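You operate a simulated robot arm through the tools that you are given. There is no shell and no other tool.

You run a simulated robot arm. Do the job below in one go: nothing can be reset, and whatever is moved stays where it is left.

Task
Nest the three pulp trays, and each narrow tube in the wide tube of its colour.
Fine: the green tray goes in the grey one, the purple tray in the green one; tubes pair by colour; the grey tray and the wide tubes stay where they stand.

It is judged by the outcome, as a careful person would: the job done as asked, and still so three seconds after it is handed in. It fails if anything else is knocked over, pushed out of place, dropped, spilled or broken.

Robot
A 7-joint arm with a two-finger parallel gripper, fixed in place. Base frame: the origin is on the floor under the middle of its stand, x ahead of it, y to its left, z up; the work surface is at about z = 80. Lengths are in cm, angles in rad, forces in N, time in s.
It reaches about 104.6 cm from its shoulder. Its first joint turns from -2.897 to 2.897 rad. Payload 1.57 kg.
The TCP is the grasp point between the finger pads, 3 cm short of the fingertips. In the tool frame z runs along the fingers and y along their closing line. Largest opening 8 cm; finger width 1.7, thickness 1.2; the body of the gripper, 4 by 8.2 cm, starts 8 cm behind the TCP.
Orientation is that of the tool frame in the base frame, as [roll, pitch, yaw] about the fixed x, y, z axes, in that order (R = Rz(yaw) Ry(pitch) Rx(roll)). With the fingers straight down and closing along the base's y, the tool's x points along the base's -x, its y along +y and its z along -z.

Tools
- The arm moves only by the tool nudge_tool. Its argument "steps" is a list of rows, each an object (a shift or turn left out is 0, a gripper value left out holds the last) with "rot": the turn, a rotation vector about the base's x, y, z in units of 6 degrees (1.0 is 6 degrees), a list of three; "translation": the shift along the base's x, y, z in units of 30 mm (1.0 is 30 mm), a list of three; "gripper": the gripper command, from -1 (fully open) to 1 (shut), values between in proportion. In form: [{"rot": [ax, ay, az], "translation": [x, y, z], "gripper": gripper}, ...]. A call has 1 to 20 rows; each row shifts and turns the commanded pose from where the row before left it. A call with a number of a shift or a turn outside -1 to 1 is refused whole. Rows are played at 5 a second. More than 5 cm and 0.15 rad between two rows, or a gripper value outside its range, and nothing of the call is played. A pose out of reach is approached as far as the arm can. The call stops where the force on the tool passes 40 N (or 10 N more than at its start, if that is more) or the arm is blocked; 0.2 s more then pass. The fingers move at their own pace (about 15.3 cm/s each) and stop on an object; they squeeze with about 43 N. The grip force told is the motor's: it shows also when the fingers shut on nothing. Time passes only in rows, and 0.2 s behind the last, so rows that do not move let the fingers close. The reply holds the time, the measured pose of the TCP, the force on the tool along the base axes, the opening and the grip force, in the units named above and with some noise, with the torque about the TCP (base axes, N m) and any sound that the robot's microphone picked up, and new pictures: "pictures" is both (left out), scene, wrist or none.
- Cameras (640 x 400 px; columns grow to the right, rows downward): "scene" is fixed at [40.1, 64.9, 157.28]; the picture's right is [-0.94, -0.35, 0.00], its down [-0.35, 0.92, -0.18] and it looks along [0.06, -0.17, -0.98] (base axes); focal length 368 px, centre (320, 200). "wrist" rides on the gripper at [7.2, -0.7, -12.2] in the tool frame; the picture's right is [0.09, 1.00, 0.00], its down [-0.84, 0.08, -0.54] and it looks along [-0.54, 0.05, 0.84] (tool axes); focal length 238 px, centre (320, 200). There is no depth. A picture from a camera that has moved, and an enlarged one, comes with that camera's place and axes in the base frame and with its lens.
- enlarge(camera, box): a new picture of the part [left, top, right, bottom] of that camera's present view, enlarged. It takes no simulated time.
- close_job(): hands the job in; it is judged then, once.

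Nothing tells you positions but the pictures and the camera data. Unless the task says otherwise, let go and move clear before handing in.

The tools are called after ">>>" as a command line: name --argument value ..., lists and objects as JSON in quotes. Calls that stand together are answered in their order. nudge_tool: Moves the arm, as the interface text tells. Its arguments: {"type":"object","properties":{"steps":{"type":"array","items":{"type":"object","properties":{"rot":{"type":"array","items":{"type":"number"}},"translation":{"type":"array","items":{"type":"number"}},"gripper":{"type":"number"}}}},"pictures":{"type":"string","enum":["both","scene","wrist","none"]}},"required":["steps"]} The other tools are called the same way: enlarge (camera, box) takes an enlarged picture of a part of a camera's view; close_job () hands the job in.

At the start:

```text
t: 0.0
ee_pos: [39.68, 47.78, 113.41]
tool_rot: [3.14, -0.001, 3.142]
force: [0.0, 0.5, -0.2]
ft_torque: [-0.05, 0.0, -0.01]
width: 8.0
finger_force: 0.0
```

scene: 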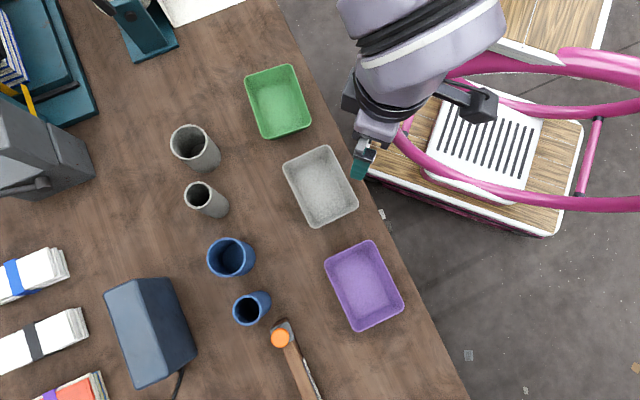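
wrist: 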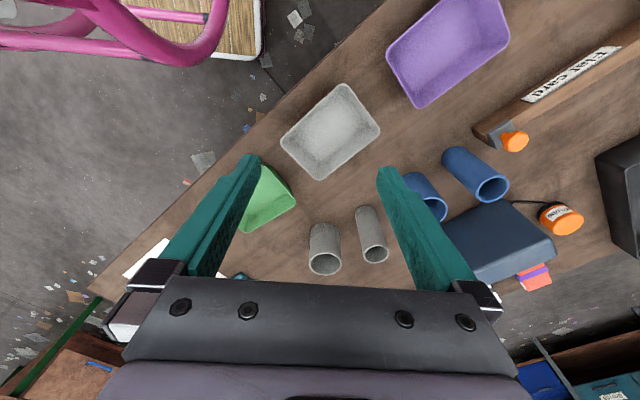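

I see three trays (green, grey, purple) in a row along the table edge, and beside them two grey-green tubes and two blue tubes, one wide and one narrow of each. First I'll take closer pictures to find where things stand and how large they are.

>>> enlarge --camera "scene" --box '[160, 100, 320, 200]'

>>> enlarge --camera "scene" --box '[180, 220, 340, 320]'

>>> enlarge --camera "scene" --box '[230, 50, 390, 150]'

>>> enlarge --camera "scene" --box '[260, 140, 420, 240]'

>>> enlarge --camera "scene" --box '[290, 235, 450, 335]'

>>> enlarge --camera "wrist" --box '[230, 60, 550, 260]'

```text
4.00 times, centred on (240, 150) of scene
camera zoom: at [40.1, 64.9, 157.28], right [-0.94, -0.35, 0.0], down [-0.35, 0.92, -0.18], along [0.06, -0.17, -0.98], focal length 1474 px, centre (640, 400)
```

zoom: 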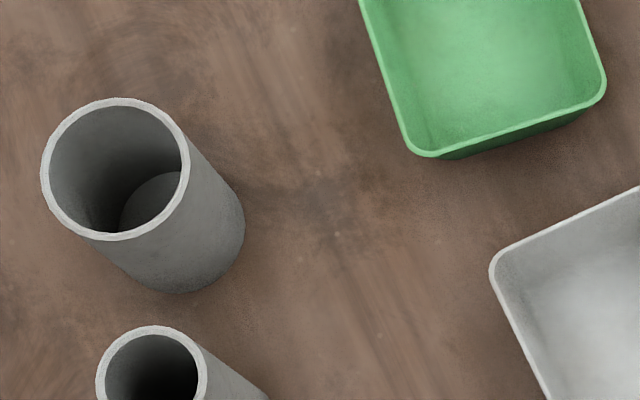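

```text
4.00 times, centred on (260, 270) of scene
camera zoom: at [40.1, 64.9, 157.28], right [-0.94, -0.35, 0.0], down [-0.35, 0.92, -0.18], along [0.06, -0.17, -0.98], focal length 1474 px, centre (560, -80)
```

zoom: 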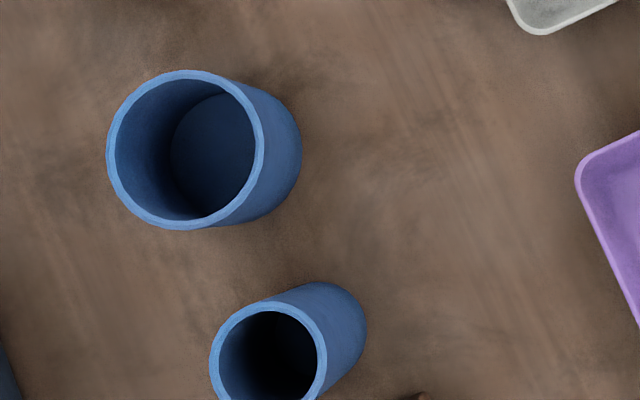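

```text
4.00 times, centred on (310, 100) of scene
camera zoom: at [40.1, 64.9, 157.28], right [-0.94, -0.35, 0.0], down [-0.35, 0.92, -0.18], along [0.06, -0.17, -0.98], focal length 1474 px, centre (360, 600)
```

zoom: 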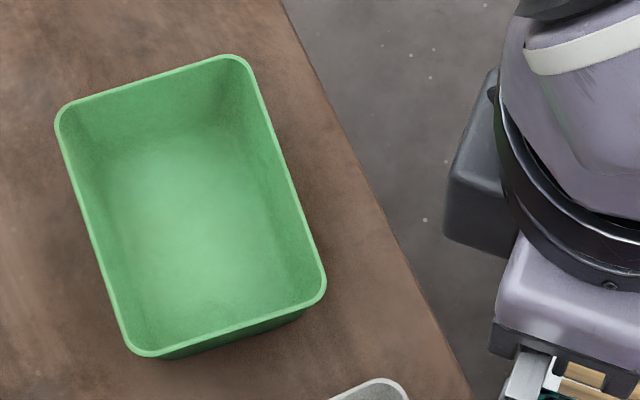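

```text
4.00 times, centred on (340, 190) of scene
camera zoom: at [40.1, 64.9, 157.28], right [-0.94, -0.35, 0.0], down [-0.35, 0.92, -0.18], along [0.06, -0.17, -0.98], focal length 1474 px, centre (240, 240)
```

zoom: 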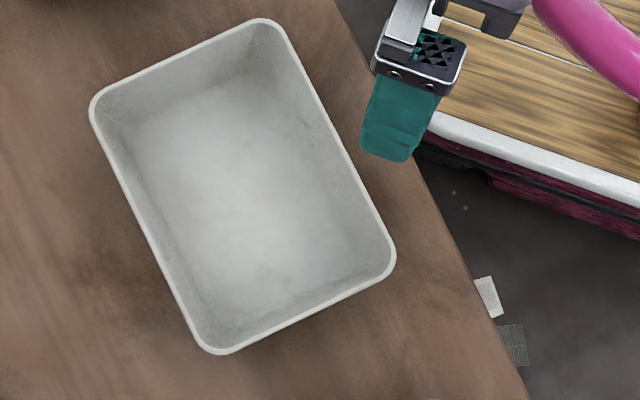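

```text
4.00 times, centred on (370, 285) of scene
camera zoom: at [40.1, 64.9, 157.28], right [-0.94, -0.35, 0.0], down [-0.35, 0.92, -0.18], along [0.06, -0.17, -0.98], focal length 1474 px, centre (120, -140)
```

zoom: 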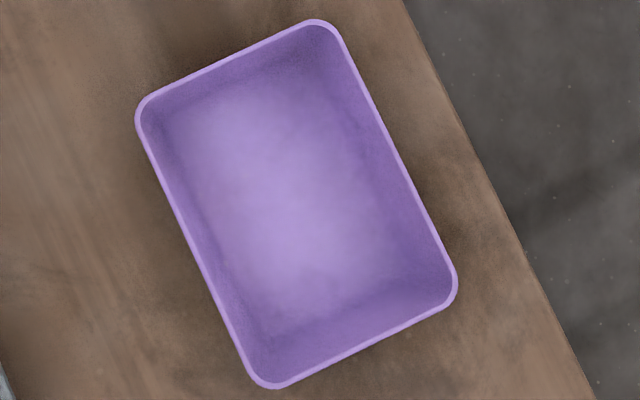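

```text
2.00 times, centred on (390, 160) of wrist
camera zoom: at [32.45, 47.17, 125.66], right [-0.09, 1.0, 0.0], down [0.84, 0.08, 0.54], along [0.54, 0.05, -0.84], focal length 477 px, centre (180, 280)
```

zoom: 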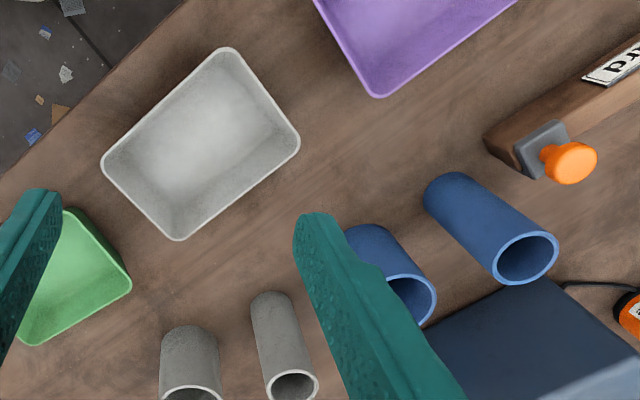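

The grey tray is near (46, 49), the green near (61, 35) and the purple near (31, 65). The wide grey tube is near (72, 51) and the wide blue near (57, 69). I'll zoom in on the tubes, then move the wrist camera over them for better measurements.

>>> enlarge --camera "scene" --box '[165, 170, 245, 220]'

>>> enlarge --camera "scene" --box '[215, 280, 295, 330]'

>>> enlarge --camera "scene" --box '[195, 230, 275, 280]'

>>> enlarge --camera "scene" --box '[160, 118, 240, 168]'

>>> nudge_tool --steps '[{"translation": [0, 0, 1], "gripper": -1}, {"translation": [0.5, 0.3, 1]}, {"translation": [0.5, 0.3, 1], "rot": [0, 0, 1]}, {"translation": [0.5, 0.3, 0], "rot": [0, 0, 1]}, {"translation": [0.5, 0.3, 0], "rot": [0, 0, 1]}, {"translation": [0, 0, 0], "rot": [0, 0, 1]}, {"translation": [0, 0, 0], "rot": [0, 0, 1]}, {"translation": [0, 0, 0], "rot": [0, 0, 1]}, {"translation": [0, 0, 0], "rot": [0, 0, 1]}, {}]'

```text
8.00 times, centred on (205, 195) of scene
camera zoom: at [40.1, 64.9, 157.28], right [-0.94, -0.35, 0.0], down [-0.35, 0.92, -0.18], along [0.06, -0.17, -0.98], focal length 2947 px, centre (1240, 240)
```

zoom: 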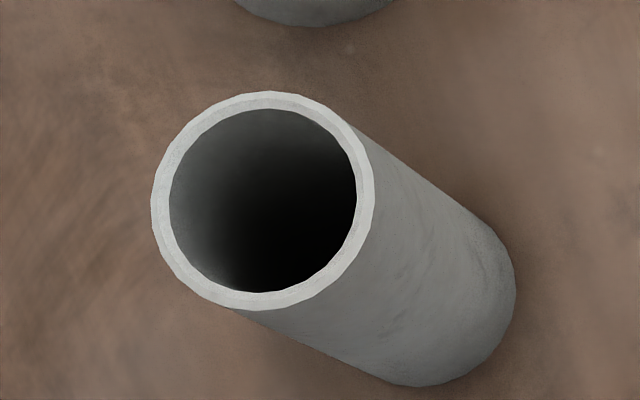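

```text
8.00 times, centred on (255, 305) of scene
camera zoom: at [40.1, 64.9, 157.28], right [-0.94, -0.35, 0.0], down [-0.35, 0.92, -0.18], along [0.06, -0.17, -0.98], focal length 2947 px, centre (840, -640)
```

zoom: 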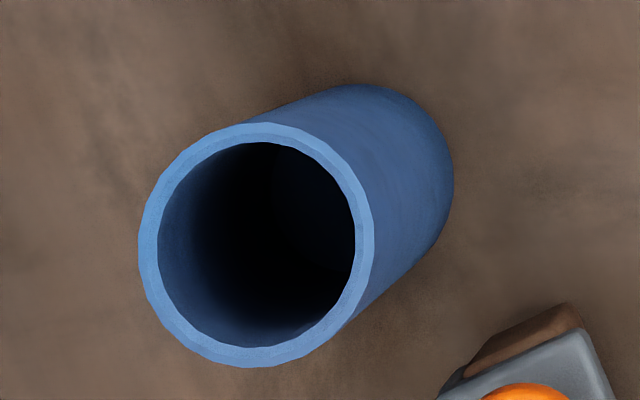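

```text
8.00 times, centred on (235, 255) of scene
camera zoom: at [40.1, 64.9, 157.28], right [-0.94, -0.35, 0.0], down [-0.35, 0.92, -0.18], along [0.06, -0.17, -0.98], focal length 2947 px, centre (1000, -240)
```

zoom: 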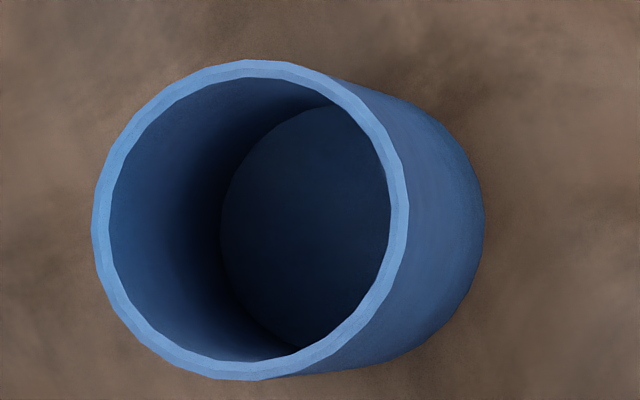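

```text
8.00 times, centred on (200, 143) of scene
camera zoom: at [40.1, 64.9, 157.28], right [-0.94, -0.35, 0.0], down [-0.35, 0.92, -0.18], along [0.06, -0.17, -0.98], focal length 2947 px, centre (1280, 656)
```

zoom: 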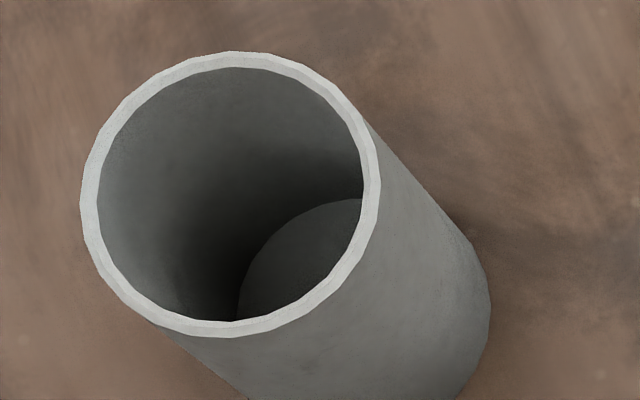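

```text
t: 2.2
ee_pos: [45.7, 51.28, 122.47]
tool_rot: [-3.142, 0.0, -2.408]
force: [1.0, -0.4, -0.2]
ft_torque: [0.0, -0.01, 0.03]
width: 8.0
finger_force: 0.1
camera wrist: at [40.76, 46.12, 134.64], right [-0.74, 0.68, 0.0], down [0.57, 0.62, 0.54], along [0.37, 0.4, -0.84], focal length 238 px, centre (320, 200)
```

scene: 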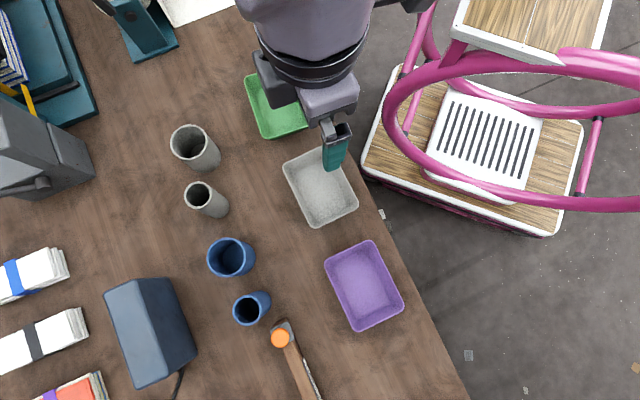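
wrist: 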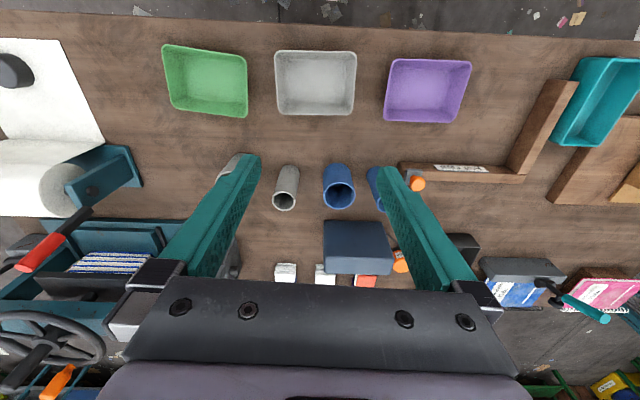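

The narrow tubes are about 13 cm tall and 4.9 cm across. The wide ones are about 9.9 cm tall with a 6.4 cm bore, so each narrow tube will stick out about 3 cm and can be held by its top all the way down. Next I'll look at the trays' walls, taper and rim height.

>>> enlarge --camera "wrist" --box '[240, 30, 400, 130]'

>>> enlarge --camera "wrist" --box '[130, 30, 290, 130]'

>>> enlarge --camera "wrist" --box '[350, 40, 510, 140]'

>>> enlarge --camera "scene" --box '[280, 195, 360, 245]'

>>> enlarge --camera "scene" --box '[240, 100, 320, 150]'

>>> enlarge --camera "scene" --box '[315, 235, 395, 285]'

```text
4.00 times, centred on (320, 80) of wrist
camera zoom: at [40.76, 46.12, 134.64], right [-0.74, 0.68, 0.0], down [0.57, 0.62, 0.54], along [0.37, 0.4, -0.84], focal length 953 px, centre (320, 680)
```

zoom: 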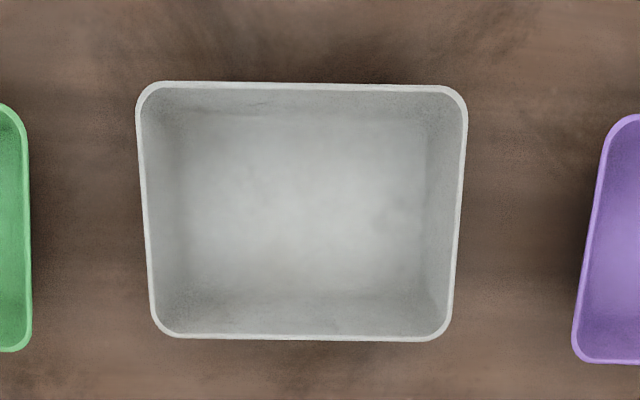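

```text
4.00 times, centred on (210, 80) of wrist
camera zoom: at [40.76, 46.12, 134.64], right [-0.74, 0.68, 0.0], down [0.57, 0.62, 0.54], along [0.37, 0.4, -0.84], focal length 953 px, centre (760, 680)
```

zoom: 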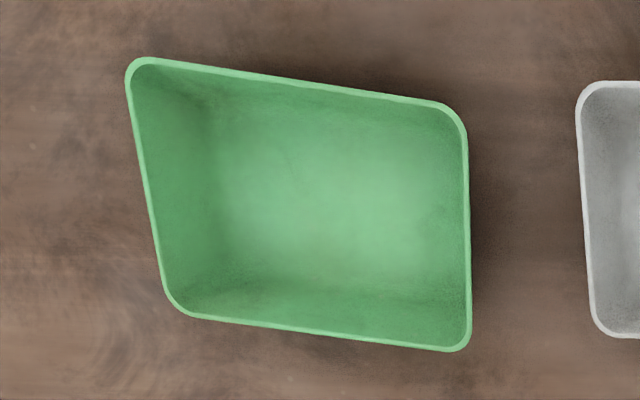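

```text
4.00 times, centred on (430, 90) of wrist
camera zoom: at [40.76, 46.12, 134.64], right [-0.74, 0.68, 0.0], down [0.57, 0.62, 0.54], along [0.37, 0.4, -0.84], focal length 953 px, centre (-120, 640)
```

zoom: 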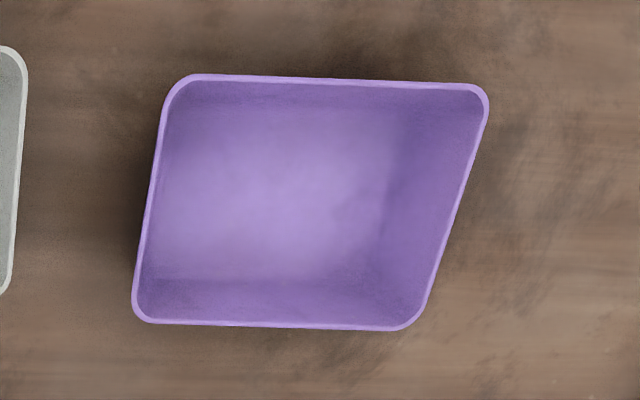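

```text
8.00 times, centred on (320, 220) of scene
camera zoom: at [40.1, 64.9, 157.28], right [-0.94, -0.35, 0.0], down [-0.35, 0.92, -0.18], along [0.06, -0.17, -0.98], focal length 2947 px, centre (320, 40)
```

zoom: 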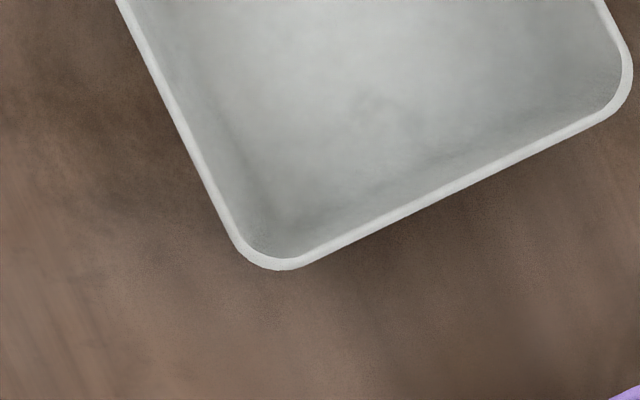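

```text
8.00 times, centred on (280, 125) of scene
camera zoom: at [40.1, 64.9, 157.28], right [-0.94, -0.35, 0.0], down [-0.35, 0.92, -0.18], along [0.06, -0.17, -0.98], focal length 2947 px, centre (640, 800)
```

zoom: 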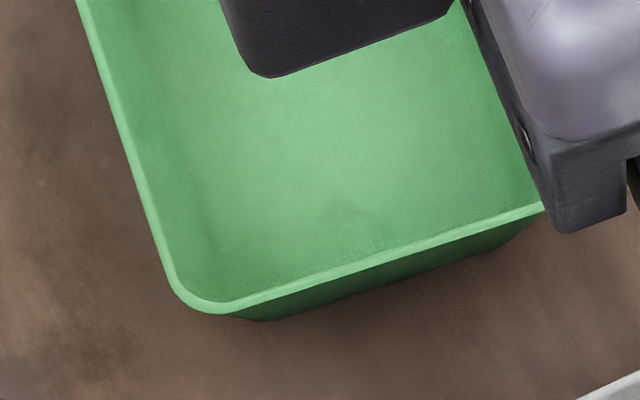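

```text
8.00 times, centred on (355, 260) of scene
camera zoom: at [40.1, 64.9, 157.28], right [-0.94, -0.35, 0.0], down [-0.35, 0.92, -0.18], along [0.06, -0.17, -0.98], focal length 2947 px, centre (40, -280)
```

zoom: 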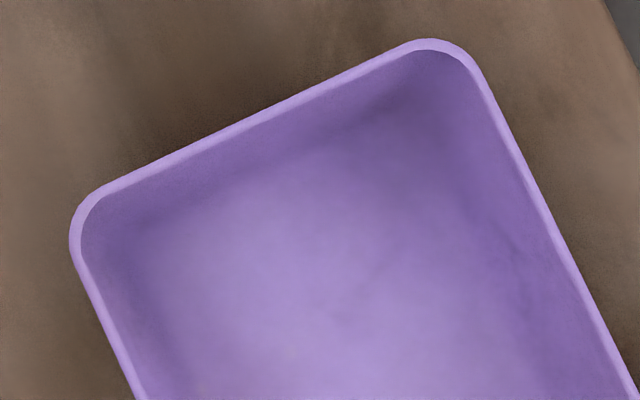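

All three trays have the same size: about 14.7 × 10.6 cm at the rim, 5–6 cm high, with walls tapering by roughly 11°. I plan to pinch the green tray's short wall nearest the grey tray, with the gripper tilted to match the taper. First I'll hover over that wall to check.

>>> nudge_tool --steps '[{"translation": [0.6, -0.55, -0.8]}, {"translation": [0.6, -0.55, -0.8], "rot": [-0.47, -0.4, -0.14]}, {"translation": [0.6, -0.55, -0.8], "rot": [-0.47, -0.4, -0.14]}, {"translation": [0.6, -0.55, -0.8], "rot": [-0.46, -0.39, 0]}, {"translation": [0.6, -0.55, -0.8]}, {"translation": [0.33, -0.42, -0.8]}, {"translation": [0, 0, -0.8]}, {}]'

>>> enlarge --camera "wrist" --box '[240, 100, 400, 200]'

>>> enlarge --camera "scene" --box '[240, 60, 320, 110]'

```text
t: 4.0
ee_pos: [55.76, 41.95, 105.74]
tool_rot: [-2.95, -0.002, -2.438]
force: [0.4, 0.5, 0.3]
ft_torque: [0.05, 0.01, 0.02]
width: 8.02
finger_force: 0.1
camera wrist: at [49.07, 38.56, 117.8], right [-0.7, 0.69, -0.19], down [0.52, 0.68, 0.52], along [0.48, 0.26, -0.84], focal length 238 px, centre (320, 200)
```

scene: 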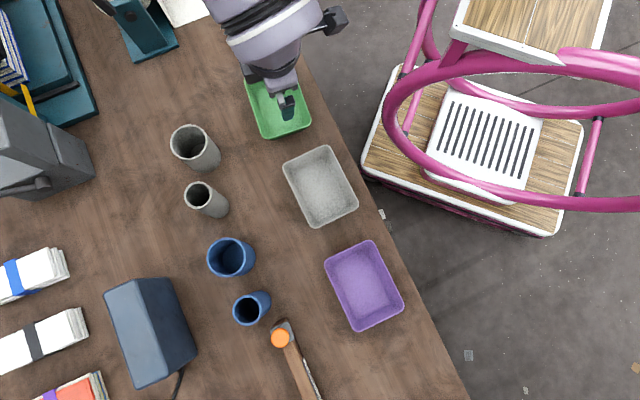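
wrist: 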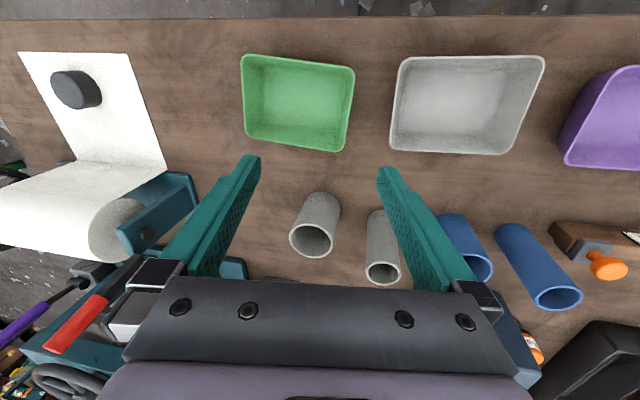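

```text
4.00 times, centred on (320, 150) of wrist
camera zoom: at [49.07, 38.56, 117.8], right [-0.7, 0.69, -0.19], down [0.52, 0.68, 0.52], along [0.48, 0.26, -0.84], focal length 953 px, centre (320, 400)
```

zoom: 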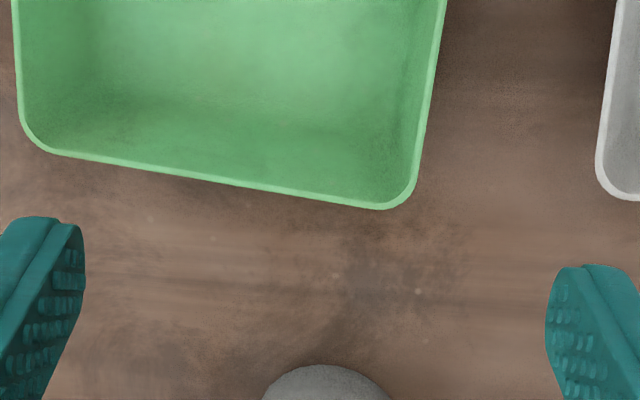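

```text
8.00 times, centred on (280, 85) of scene
camera zoom: at [40.1, 64.9, 157.28], right [-0.94, -0.35, 0.0], down [-0.35, 0.92, -0.18], along [0.06, -0.17, -0.98], focal length 2947 px, centre (640, 1120)
```

zoom: 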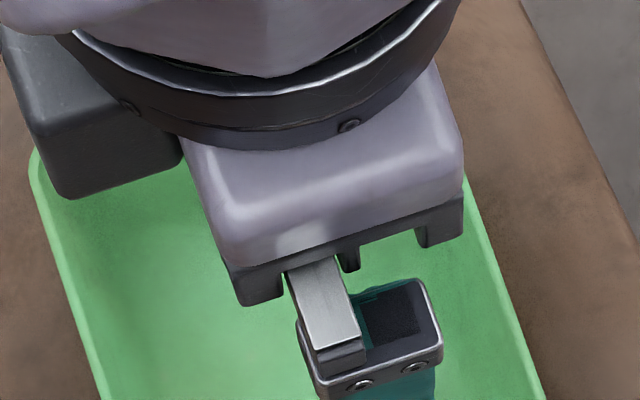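

The green tray's near-grey short wall is centred near (55.8, 41.6) with its rim at about z = 85.5. The gripper is already tilted 11° to match it, so I'll go down to a few cm above the rim and check alignment.

>>> nudge_tool --steps '[{"translation": [-0.02, -0.02, -0.95]}, {"translation": [-0.02, -0.03, -0.95]}, {"translation": [0, 0, -0.95]}, {"translation": [0, 0, -0.95]}, {"translation": [0, 0, -0.87]}, {}]'

>>> enlarge --camera "wrist" --box '[220, 60, 420, 185]'

>>> enlarge --camera "scene" --box '[240, 80, 320, 130]'

```text
t: 5.4
ee_pos: [55.48, 41.69, 91.65]
tool_rot: [-2.948, -0.001, -2.44]
force: [-0.5, 0.1, -0.2]
ft_torque: [0.0, -0.02, 0.01]
width: 8.01
finger_force: 0.0
camera wrist: at [48.94, 38.41, 103.66], right [-0.7, 0.69, -0.19], down [0.52, 0.68, 0.52], along [0.48, 0.26, -0.84], focal length 238 px, centre (320, 200)
```

scene: 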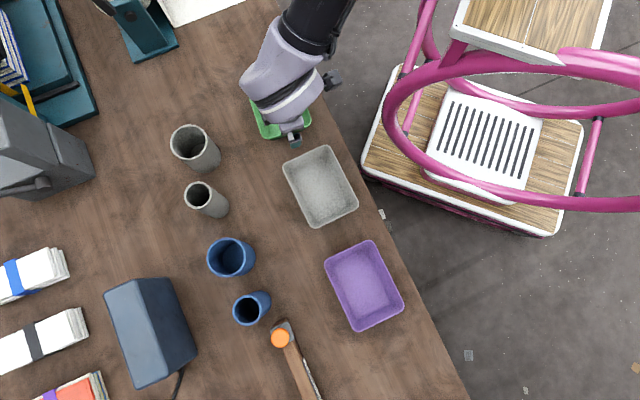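
wrist: 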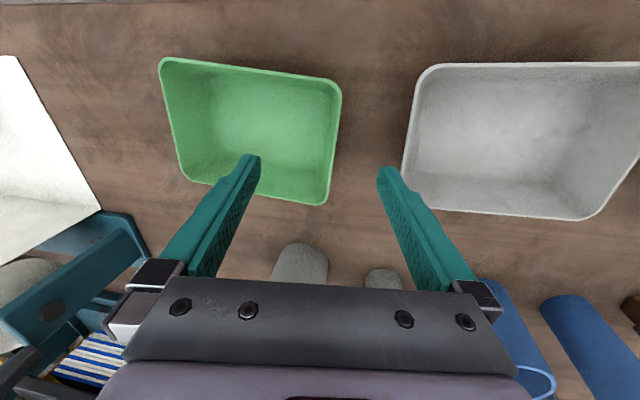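

```text
3.20 times, centred on (320, 122) of wrist
camera zoom: at [48.94, 38.41, 103.66], right [-0.7, 0.69, -0.19], down [0.52, 0.68, 0.52], along [0.48, 0.26, -0.84], focal length 763 px, centre (320, 448)
```

zoom: 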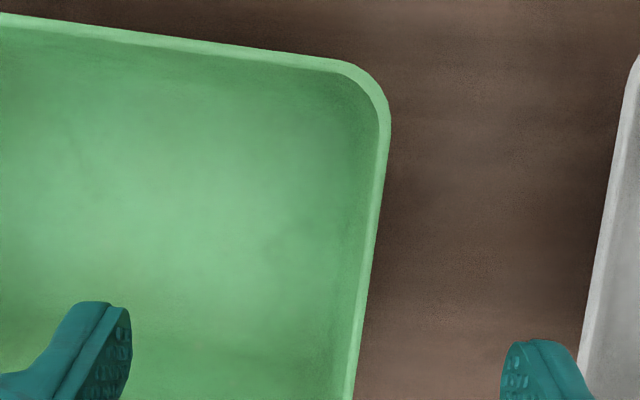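

```text
8.00 times, centred on (280, 105) of scene
camera zoom: at [40.1, 64.9, 157.28], right [-0.94, -0.35, 0.0], down [-0.35, 0.92, -0.18], along [0.06, -0.17, -0.98], focal length 2947 px, centre (640, 960)
```

zoom: 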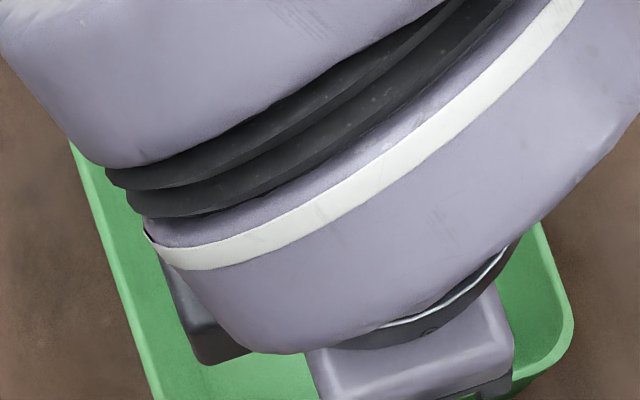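

The short wall runs from about (51.5, 38.4) to (59.8, 45.2) at z ≈ 85.4, and the fingers straddle it. I'll go down so the tips overlap the wall by about 1.7 cm and close.

>>> nudge_tool --steps '[{"translation": [0.01, 0.02, -0.6]}, {"translation": [0.01, 0.02, -0.6]}, {"translation": [0, 0, -0.45]}, {}]'

>>> enlarge --camera "wrist" --box '[220, 60, 420, 185]'

```text
t: 6.4
ee_pos: [55.6, 41.84, 86.72]
tool_rot: [-2.948, -0.001, -2.437]
force: [0.7, 0.1, 0.4]
ft_torque: [0.03, 0.01, 0.0]
width: 8.0
finger_force: 0.1
camera wrist: at [49.05, 38.53, 98.8], right [-0.7, 0.69, -0.19], down [0.52, 0.68, 0.52], along [0.48, 0.26, -0.84], focal length 238 px, centre (320, 200)
```

scene: 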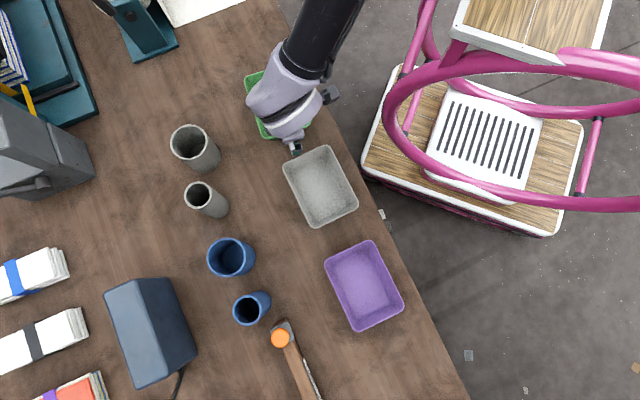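
wrist: 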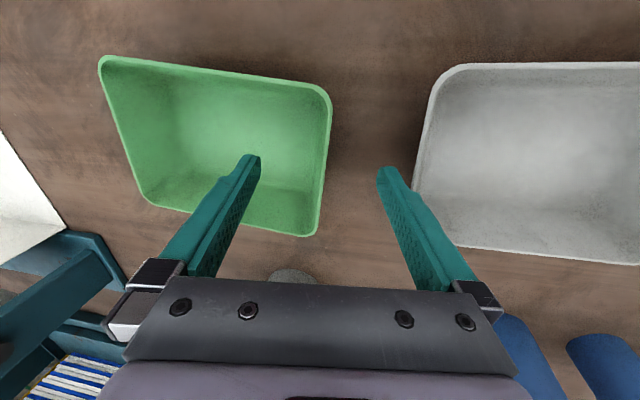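

```text
3.20 times, centred on (320, 122) of wrist
camera zoom: at [49.05, 38.53, 98.8], right [-0.7, 0.69, -0.19], down [0.52, 0.68, 0.52], along [0.48, 0.26, -0.84], focal length 763 px, centre (320, 448)
```

zoom: 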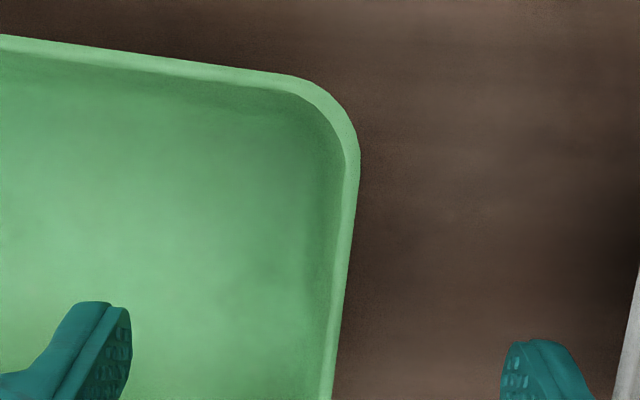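

The wall sits within about 0.1 cm of the finger midline. I'll close on it now without moving.

>>> nudge_tool --steps '[{"gripper": 1}, {}, {}, {}, {}]'

>>> enlarge --camera "wrist" --box '[220, 60, 420, 185]'

```text
t: 7.6
ee_pos: [55.57, 41.79, 86.75]
tool_rot: [-2.95, -0.002, -2.438]
force: [0.9, -0.4, 1.6]
ft_torque: [-0.21, -0.21, -0.11]
width: 0.18
finger_force: 24.3
camera wrist: at [49.05, 38.52, 98.81], right [-0.7, 0.69, -0.19], down [0.52, 0.68, 0.52], along [0.48, 0.26, -0.84], focal length 238 px, centre (320, 200)
```

scene: 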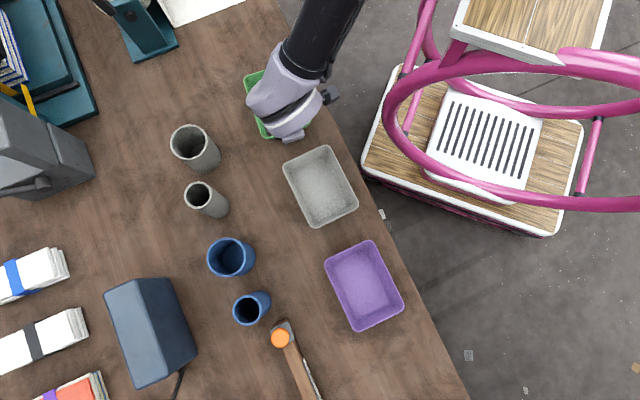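
wrist: 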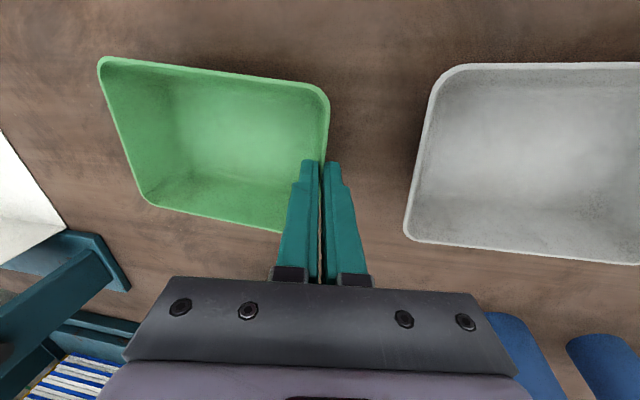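

```text
3.20 times, centred on (320, 122) of wrist
camera zoom: at [49.05, 38.52, 98.81], right [-0.7, 0.69, -0.19], down [0.52, 0.68, 0.52], along [0.48, 0.26, -0.84], focal length 763 px, centre (320, 448)
```

zoom: 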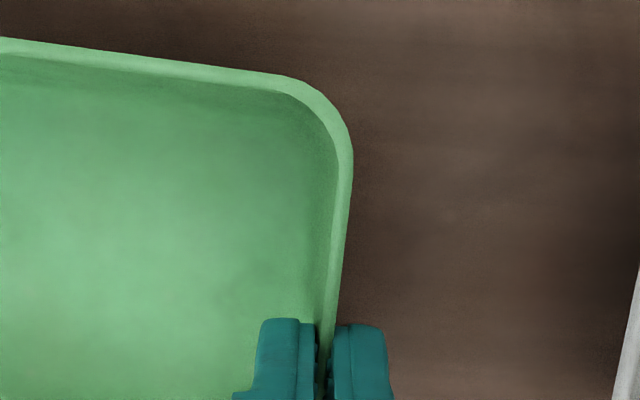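

It's gripped at 0.18 cm opening, so the wall is about 0.2 cm thick. I'll lift a little and look at how the tray hangs.

>>> nudge_tool --steps '[{"translation": [0, 0, 0.15]}, {"translation": [0, 0, 0.3]}, {"translation": [0, 0, 0.5]}, {}]'

>>> enlarge --camera "wrist" --box '[80, 40, 400, 240]'

>>> enlarge --camera "scene" --box '[230, 60, 310, 150]'

```text
t: 8.6
ee_pos: [55.59, 41.76, 89.62]
tool_rot: [-2.95, -0.002, -2.439]
force: [-0.4, 0.2, -0.3]
ft_torque: [0.02, 0.06, -0.01]
width: 0.17
finger_force: 23.8
camera wrist: at [48.99, 38.54, 101.68], right [-0.7, 0.69, -0.19], down [0.52, 0.68, 0.52], along [0.48, 0.26, -0.84], focal length 238 px, centre (320, 200)
```

scene: 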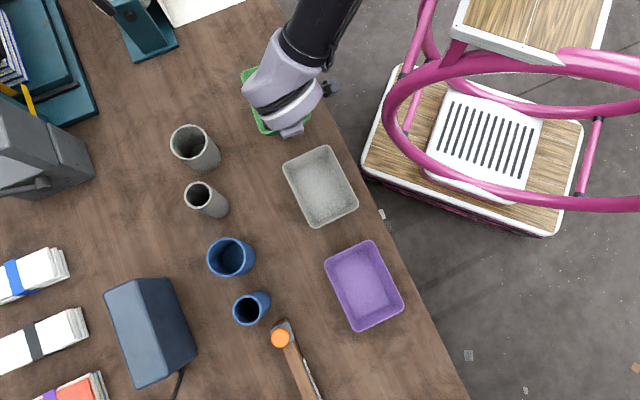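
wrist: 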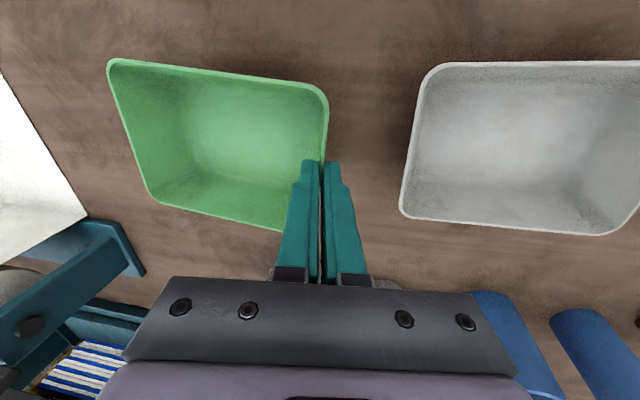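

```text
2.00 times, centred on (240, 140) of wrist
camera zoom: at [48.99, 38.54, 101.68], right [-0.7, 0.69, -0.19], down [0.52, 0.68, 0.52], along [0.48, 0.26, -0.84], focal length 477 px, centre (480, 320)
```

zoom: 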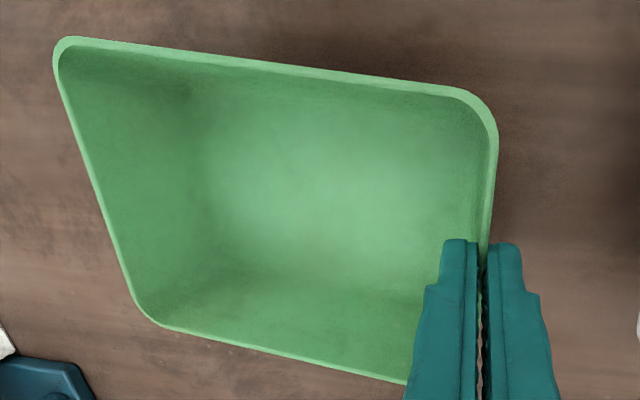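

```text
4.44 times, centred on (270, 105) of scene
camera zoom: at [40.1, 64.9, 157.28], right [-0.94, -0.35, 0.0], down [-0.35, 0.92, -0.18], along [0.06, -0.17, -0.98], focal length 1637 px, centre (542, 622)
```

zoom: 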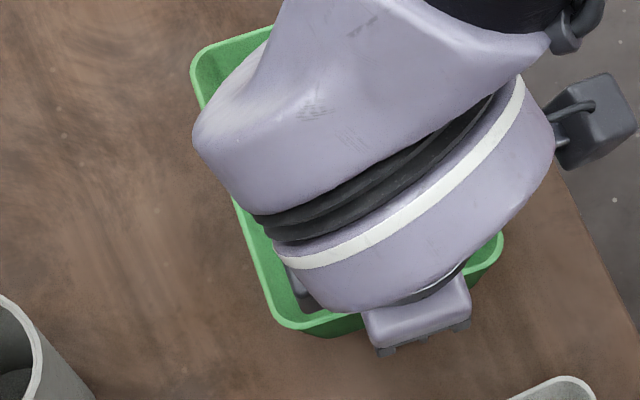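

The tray is lifted and hangs nearly level, with the far end drooping about 1.5°. I'll raise it, carry it over the grey tray, turn +6.2° to match, and add a small tilt to level it.

>>> nudge_tool --steps '[{"translation": [0, 0, 0.7]}, {"translation": [0, 0, 1]}, {"translation": [-0.3, 0.25, 1]}, {"translation": [-0.6, 0.52, 0.4], "rot": [0, 0, 0.25]}, {"translation": [-0.7, 0.6, 0], "rot": [0, 0, 0.26]}, {"translation": [-0.8, 0.7, 0], "rot": [0, 0, 0.26]}, {"translation": [-0.8, 0.7, 0], "rot": [0, 0, 0.26]}, {"translation": [-0.8, 0.7, 0], "rot": [-0.09, -0.09, 0]}, {"translation": [-0.6, 0.52, 0], "rot": [-0.08, -0.09, 0]}, {"translation": [-0.4, 0.35, 0]}, {"translation": [-0.14, 0.1, 0]}, {}, {}]'

>>> enlarge --camera "wrist" --box '[60, 20, 380, 220]'

>>> enlarge --camera "scene" --box '[260, 130, 388, 230]'

```text
t: 11.4
ee_pos: [40.09, 55.12, 99.06]
tool_rot: [-2.924, -0.001, -2.33]
force: [0.1, 0.3, -0.4]
ft_torque: [0.0, 0.05, 0.02]
width: 0.19
finger_force: 23.3
camera wrist: at [33.75, 51.4, 110.97], right [-0.77, 0.6, -0.22], down [0.44, 0.74, 0.51], along [0.47, 0.3, -0.83], focal length 238 px, centre (320, 200)
```

scene: 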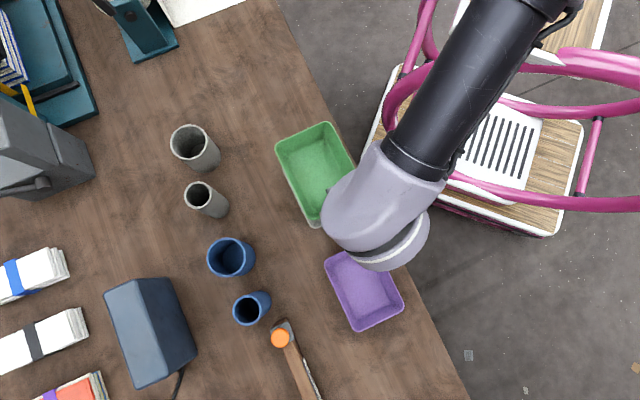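
wrist: 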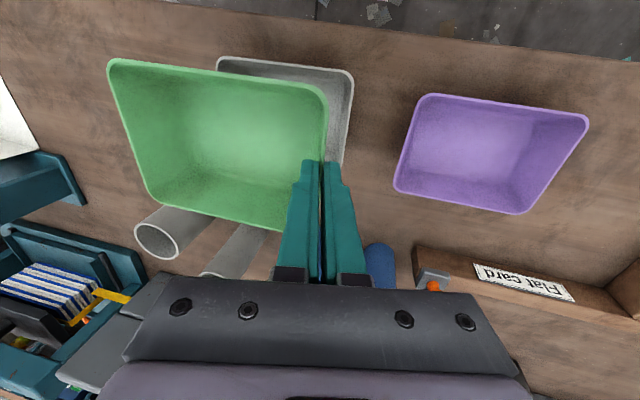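

```text
2.00 times, centred on (220, 120) of wrist
camera zoom: at [33.75, 51.4, 110.97], right [-0.77, 0.6, -0.22], down [0.44, 0.74, 0.51], along [0.47, 0.3, -0.83], focal length 477 px, centre (520, 360)
```

zoom: 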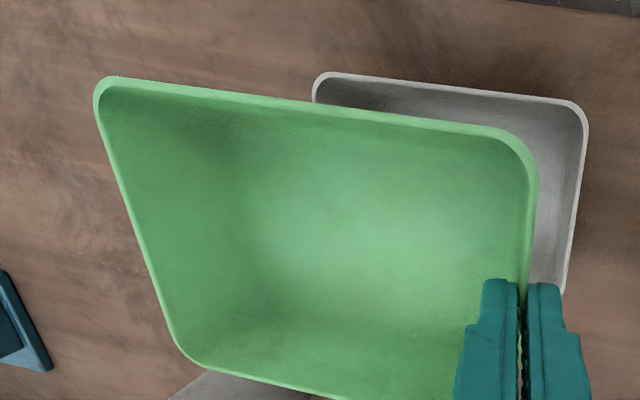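

```text
4.00 times, centred on (324, 180) of scene
camera zoom: at [40.1, 64.9, 157.28], right [-0.94, -0.35, 0.0], down [-0.35, 0.92, -0.18], along [0.06, -0.17, -0.98], focal length 1474 px, centre (304, 280)
```

zoom: 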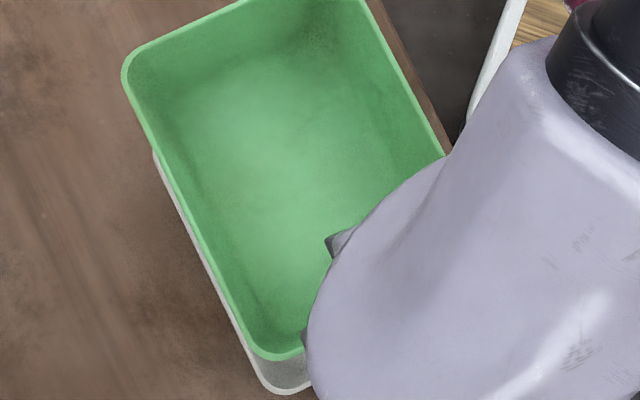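

The green tray is over the grey one, about 12 cm up. I'll measure both trays' corners more closely in the scene view.

>>> enlarge --camera "scene" --box '[290, 185, 354, 235]'

>>> enlarge --camera "scene" --box '[265, 115, 361, 175]'

>>> enlarge --camera "wrist" --box '[200, 40, 360, 140]'

```text
8.00 times, centred on (322, 210) of scene
camera zoom: at [40.1, 64.9, 157.28], right [-0.94, -0.35, 0.0], down [-0.35, 0.92, -0.18], along [0.06, -0.17, -0.98], focal length 2947 px, centre (304, 120)
```

zoom: 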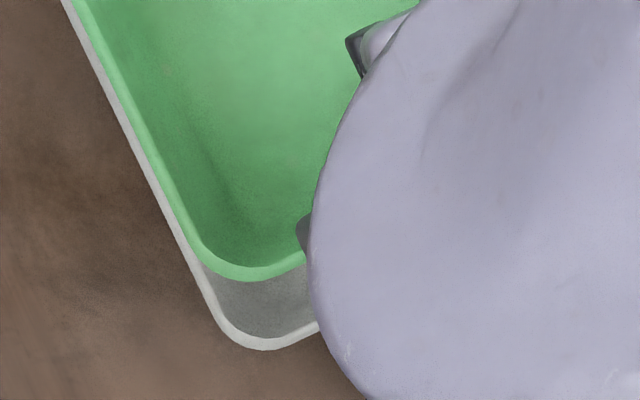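

```text
6.67 times, centred on (313, 145) of scene
camera zoom: at [40.1, 64.9, 157.28], right [-0.94, -0.35, 0.0], down [-0.35, 0.92, -0.18], along [0.06, -0.17, -0.98], focal length 2456 px, centre (367, 567)
```

zoom: 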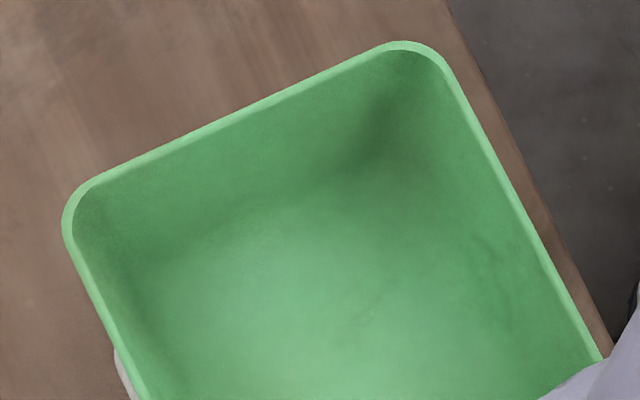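

```text
4.00 times, centred on (280, 90) of wrist
camera zoom: at [33.75, 51.4, 110.97], right [-0.77, 0.6, -0.22], down [0.44, 0.74, 0.51], along [0.47, 0.3, -0.83], focal length 953 px, centre (480, 640)
```

zoom: 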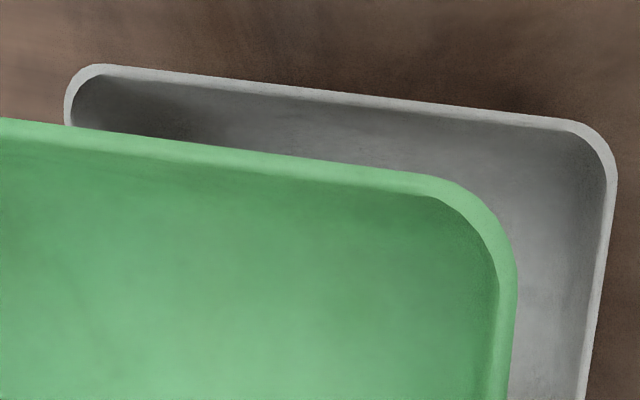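

The green tray is within about 0.3 cm of the grey tray's footprint. I'll apply a small correction, level it slightly more and go down part way.

>>> nudge_tool --steps '[{"translation": [-0.07, 0.02, -0.3], "rot": [-0.07, -0.07, 0]}, {"translation": [0, 0, -0.7]}, {"translation": [0, 0, -0.7]}, {"translation": [0, 0, -0.6]}, {}, {}]'

>>> enlarge --camera "scene" --box '[265, 125, 393, 225]'

>>> enlarge --camera "wrist" --box '[200, 40, 360, 140]'

```text
t: 12.8
ee_pos: [40.07, 55.21, 91.93]
tool_rot: [-2.914, -0.002, -2.329]
force: [-0.1, 0.3, 0.2]
ft_torque: [0.03, 0.01, 0.04]
width: 0.18
finger_force: 23.6
camera wrist: at [33.51, 51.51, 103.93], right [-0.77, 0.6, -0.23], down [0.43, 0.74, 0.51], along [0.47, 0.29, -0.83], focal length 238 px, centre (320, 200)
```

scene: 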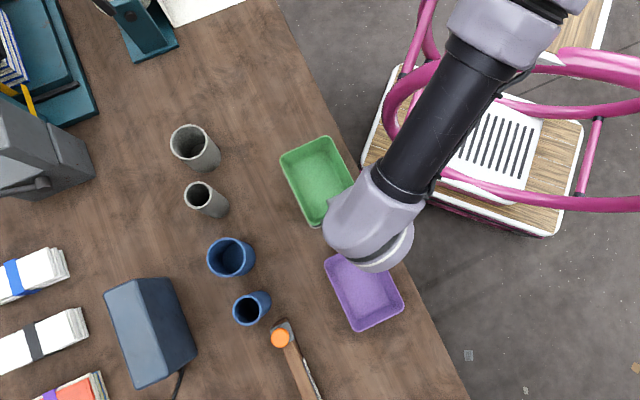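
wrist: 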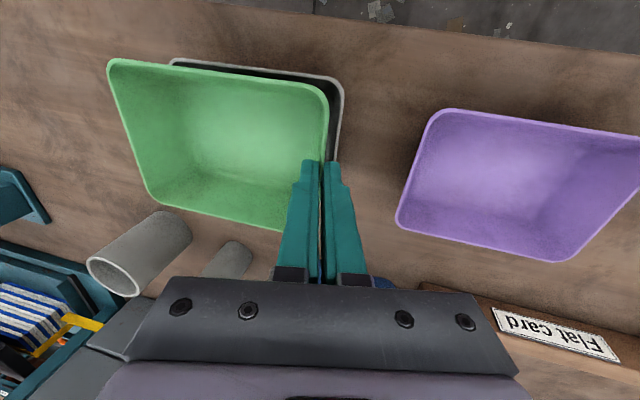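

```text
4.00 times, centred on (329, 175) of scene
camera zoom: at [40.1, 64.9, 157.28], right [-0.94, -0.35, 0.0], down [-0.35, 0.92, -0.18], along [0.06, -0.17, -0.98], focal length 1474 px, centre (284, 300)
```

zoom: 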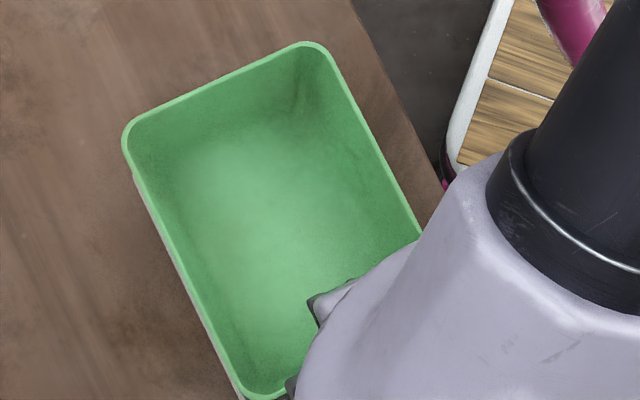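

```text
4.00 times, centred on (280, 90) of wrist
camera zoom: at [33.51, 51.51, 103.93], right [-0.77, 0.6, -0.23], down [0.43, 0.74, 0.51], along [0.47, 0.29, -0.83], focal length 953 px, centre (480, 640)
```

zoom: 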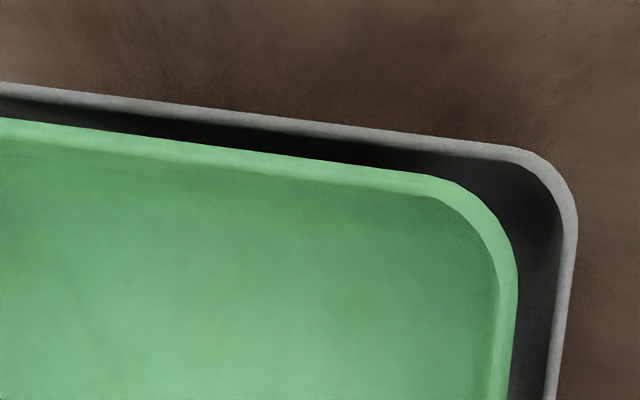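

The remaining offset is about 0.2 cm towards the far end. I'll correct it and go down until the outer fingertip is just above the grey rim, watching the force.

>>> nudge_tool --steps '[{"translation": [-0.044, 0.041, -0.2]}, {"translation": [0, 0, -0.3]}, {"translation": [0, 0, -0.3]}, {"translation": [0, 0, -0.2]}, {}, {}]'

>>> enlarge --camera "scene" --box '[265, 125, 393, 225]'

>>> enlarge --camera "wrist" --box '[80, 40, 400, 240]'

```text
t: 14.2
ee_pos: [39.8, 55.28, 88.9]
tool_rot: [-2.914, -0.002, -2.331]
force: [0.3, 0.7, -0.8]
ft_torque: [0.04, 0.02, -0.02]
width: 0.2
finger_force: 23.7
camera wrist: at [33.33, 51.66, 100.93], right [-0.77, 0.6, -0.23], down [0.43, 0.74, 0.51], along [0.47, 0.29, -0.83], focal length 238 px, centre (320, 200)
```

scene: 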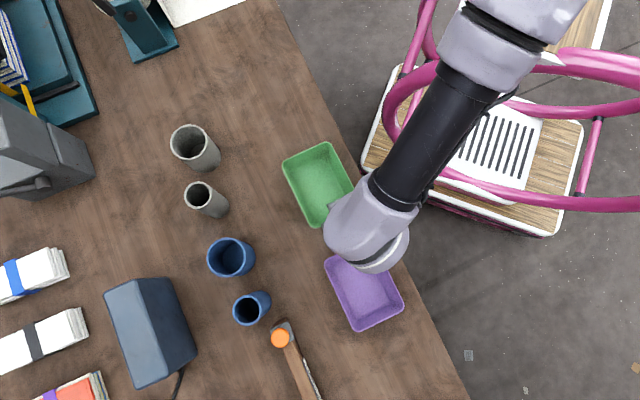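
wrist: 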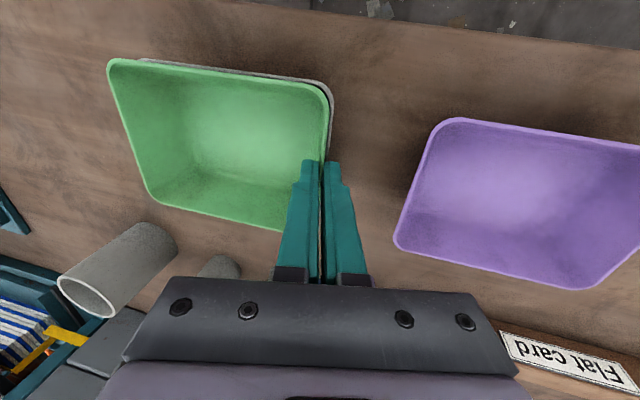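

```text
4.00 times, centred on (329, 175) of scene
camera zoom: at [40.1, 64.9, 157.28], right [-0.94, -0.35, 0.0], down [-0.35, 0.92, -0.18], along [0.06, -0.17, -0.98], focal length 1474 px, centre (284, 300)
```

zoom: 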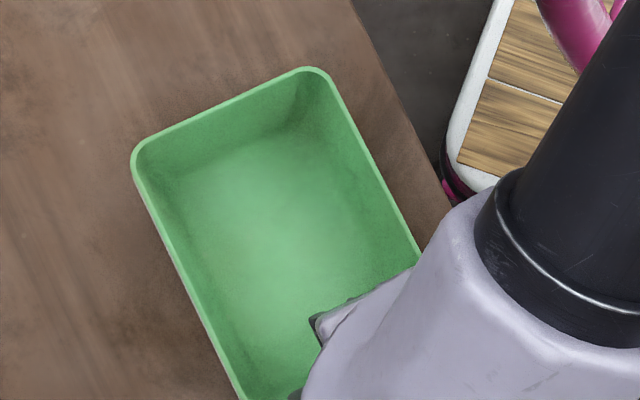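

```text
2.00 times, centred on (240, 140) of wrist
camera zoom: at [33.33, 51.66, 100.93], right [-0.77, 0.6, -0.23], down [0.43, 0.74, 0.51], along [0.47, 0.29, -0.83], focal length 477 px, centre (480, 320)
```

zoom: 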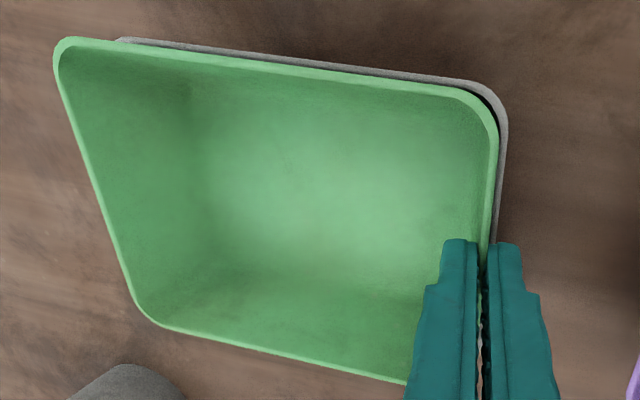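

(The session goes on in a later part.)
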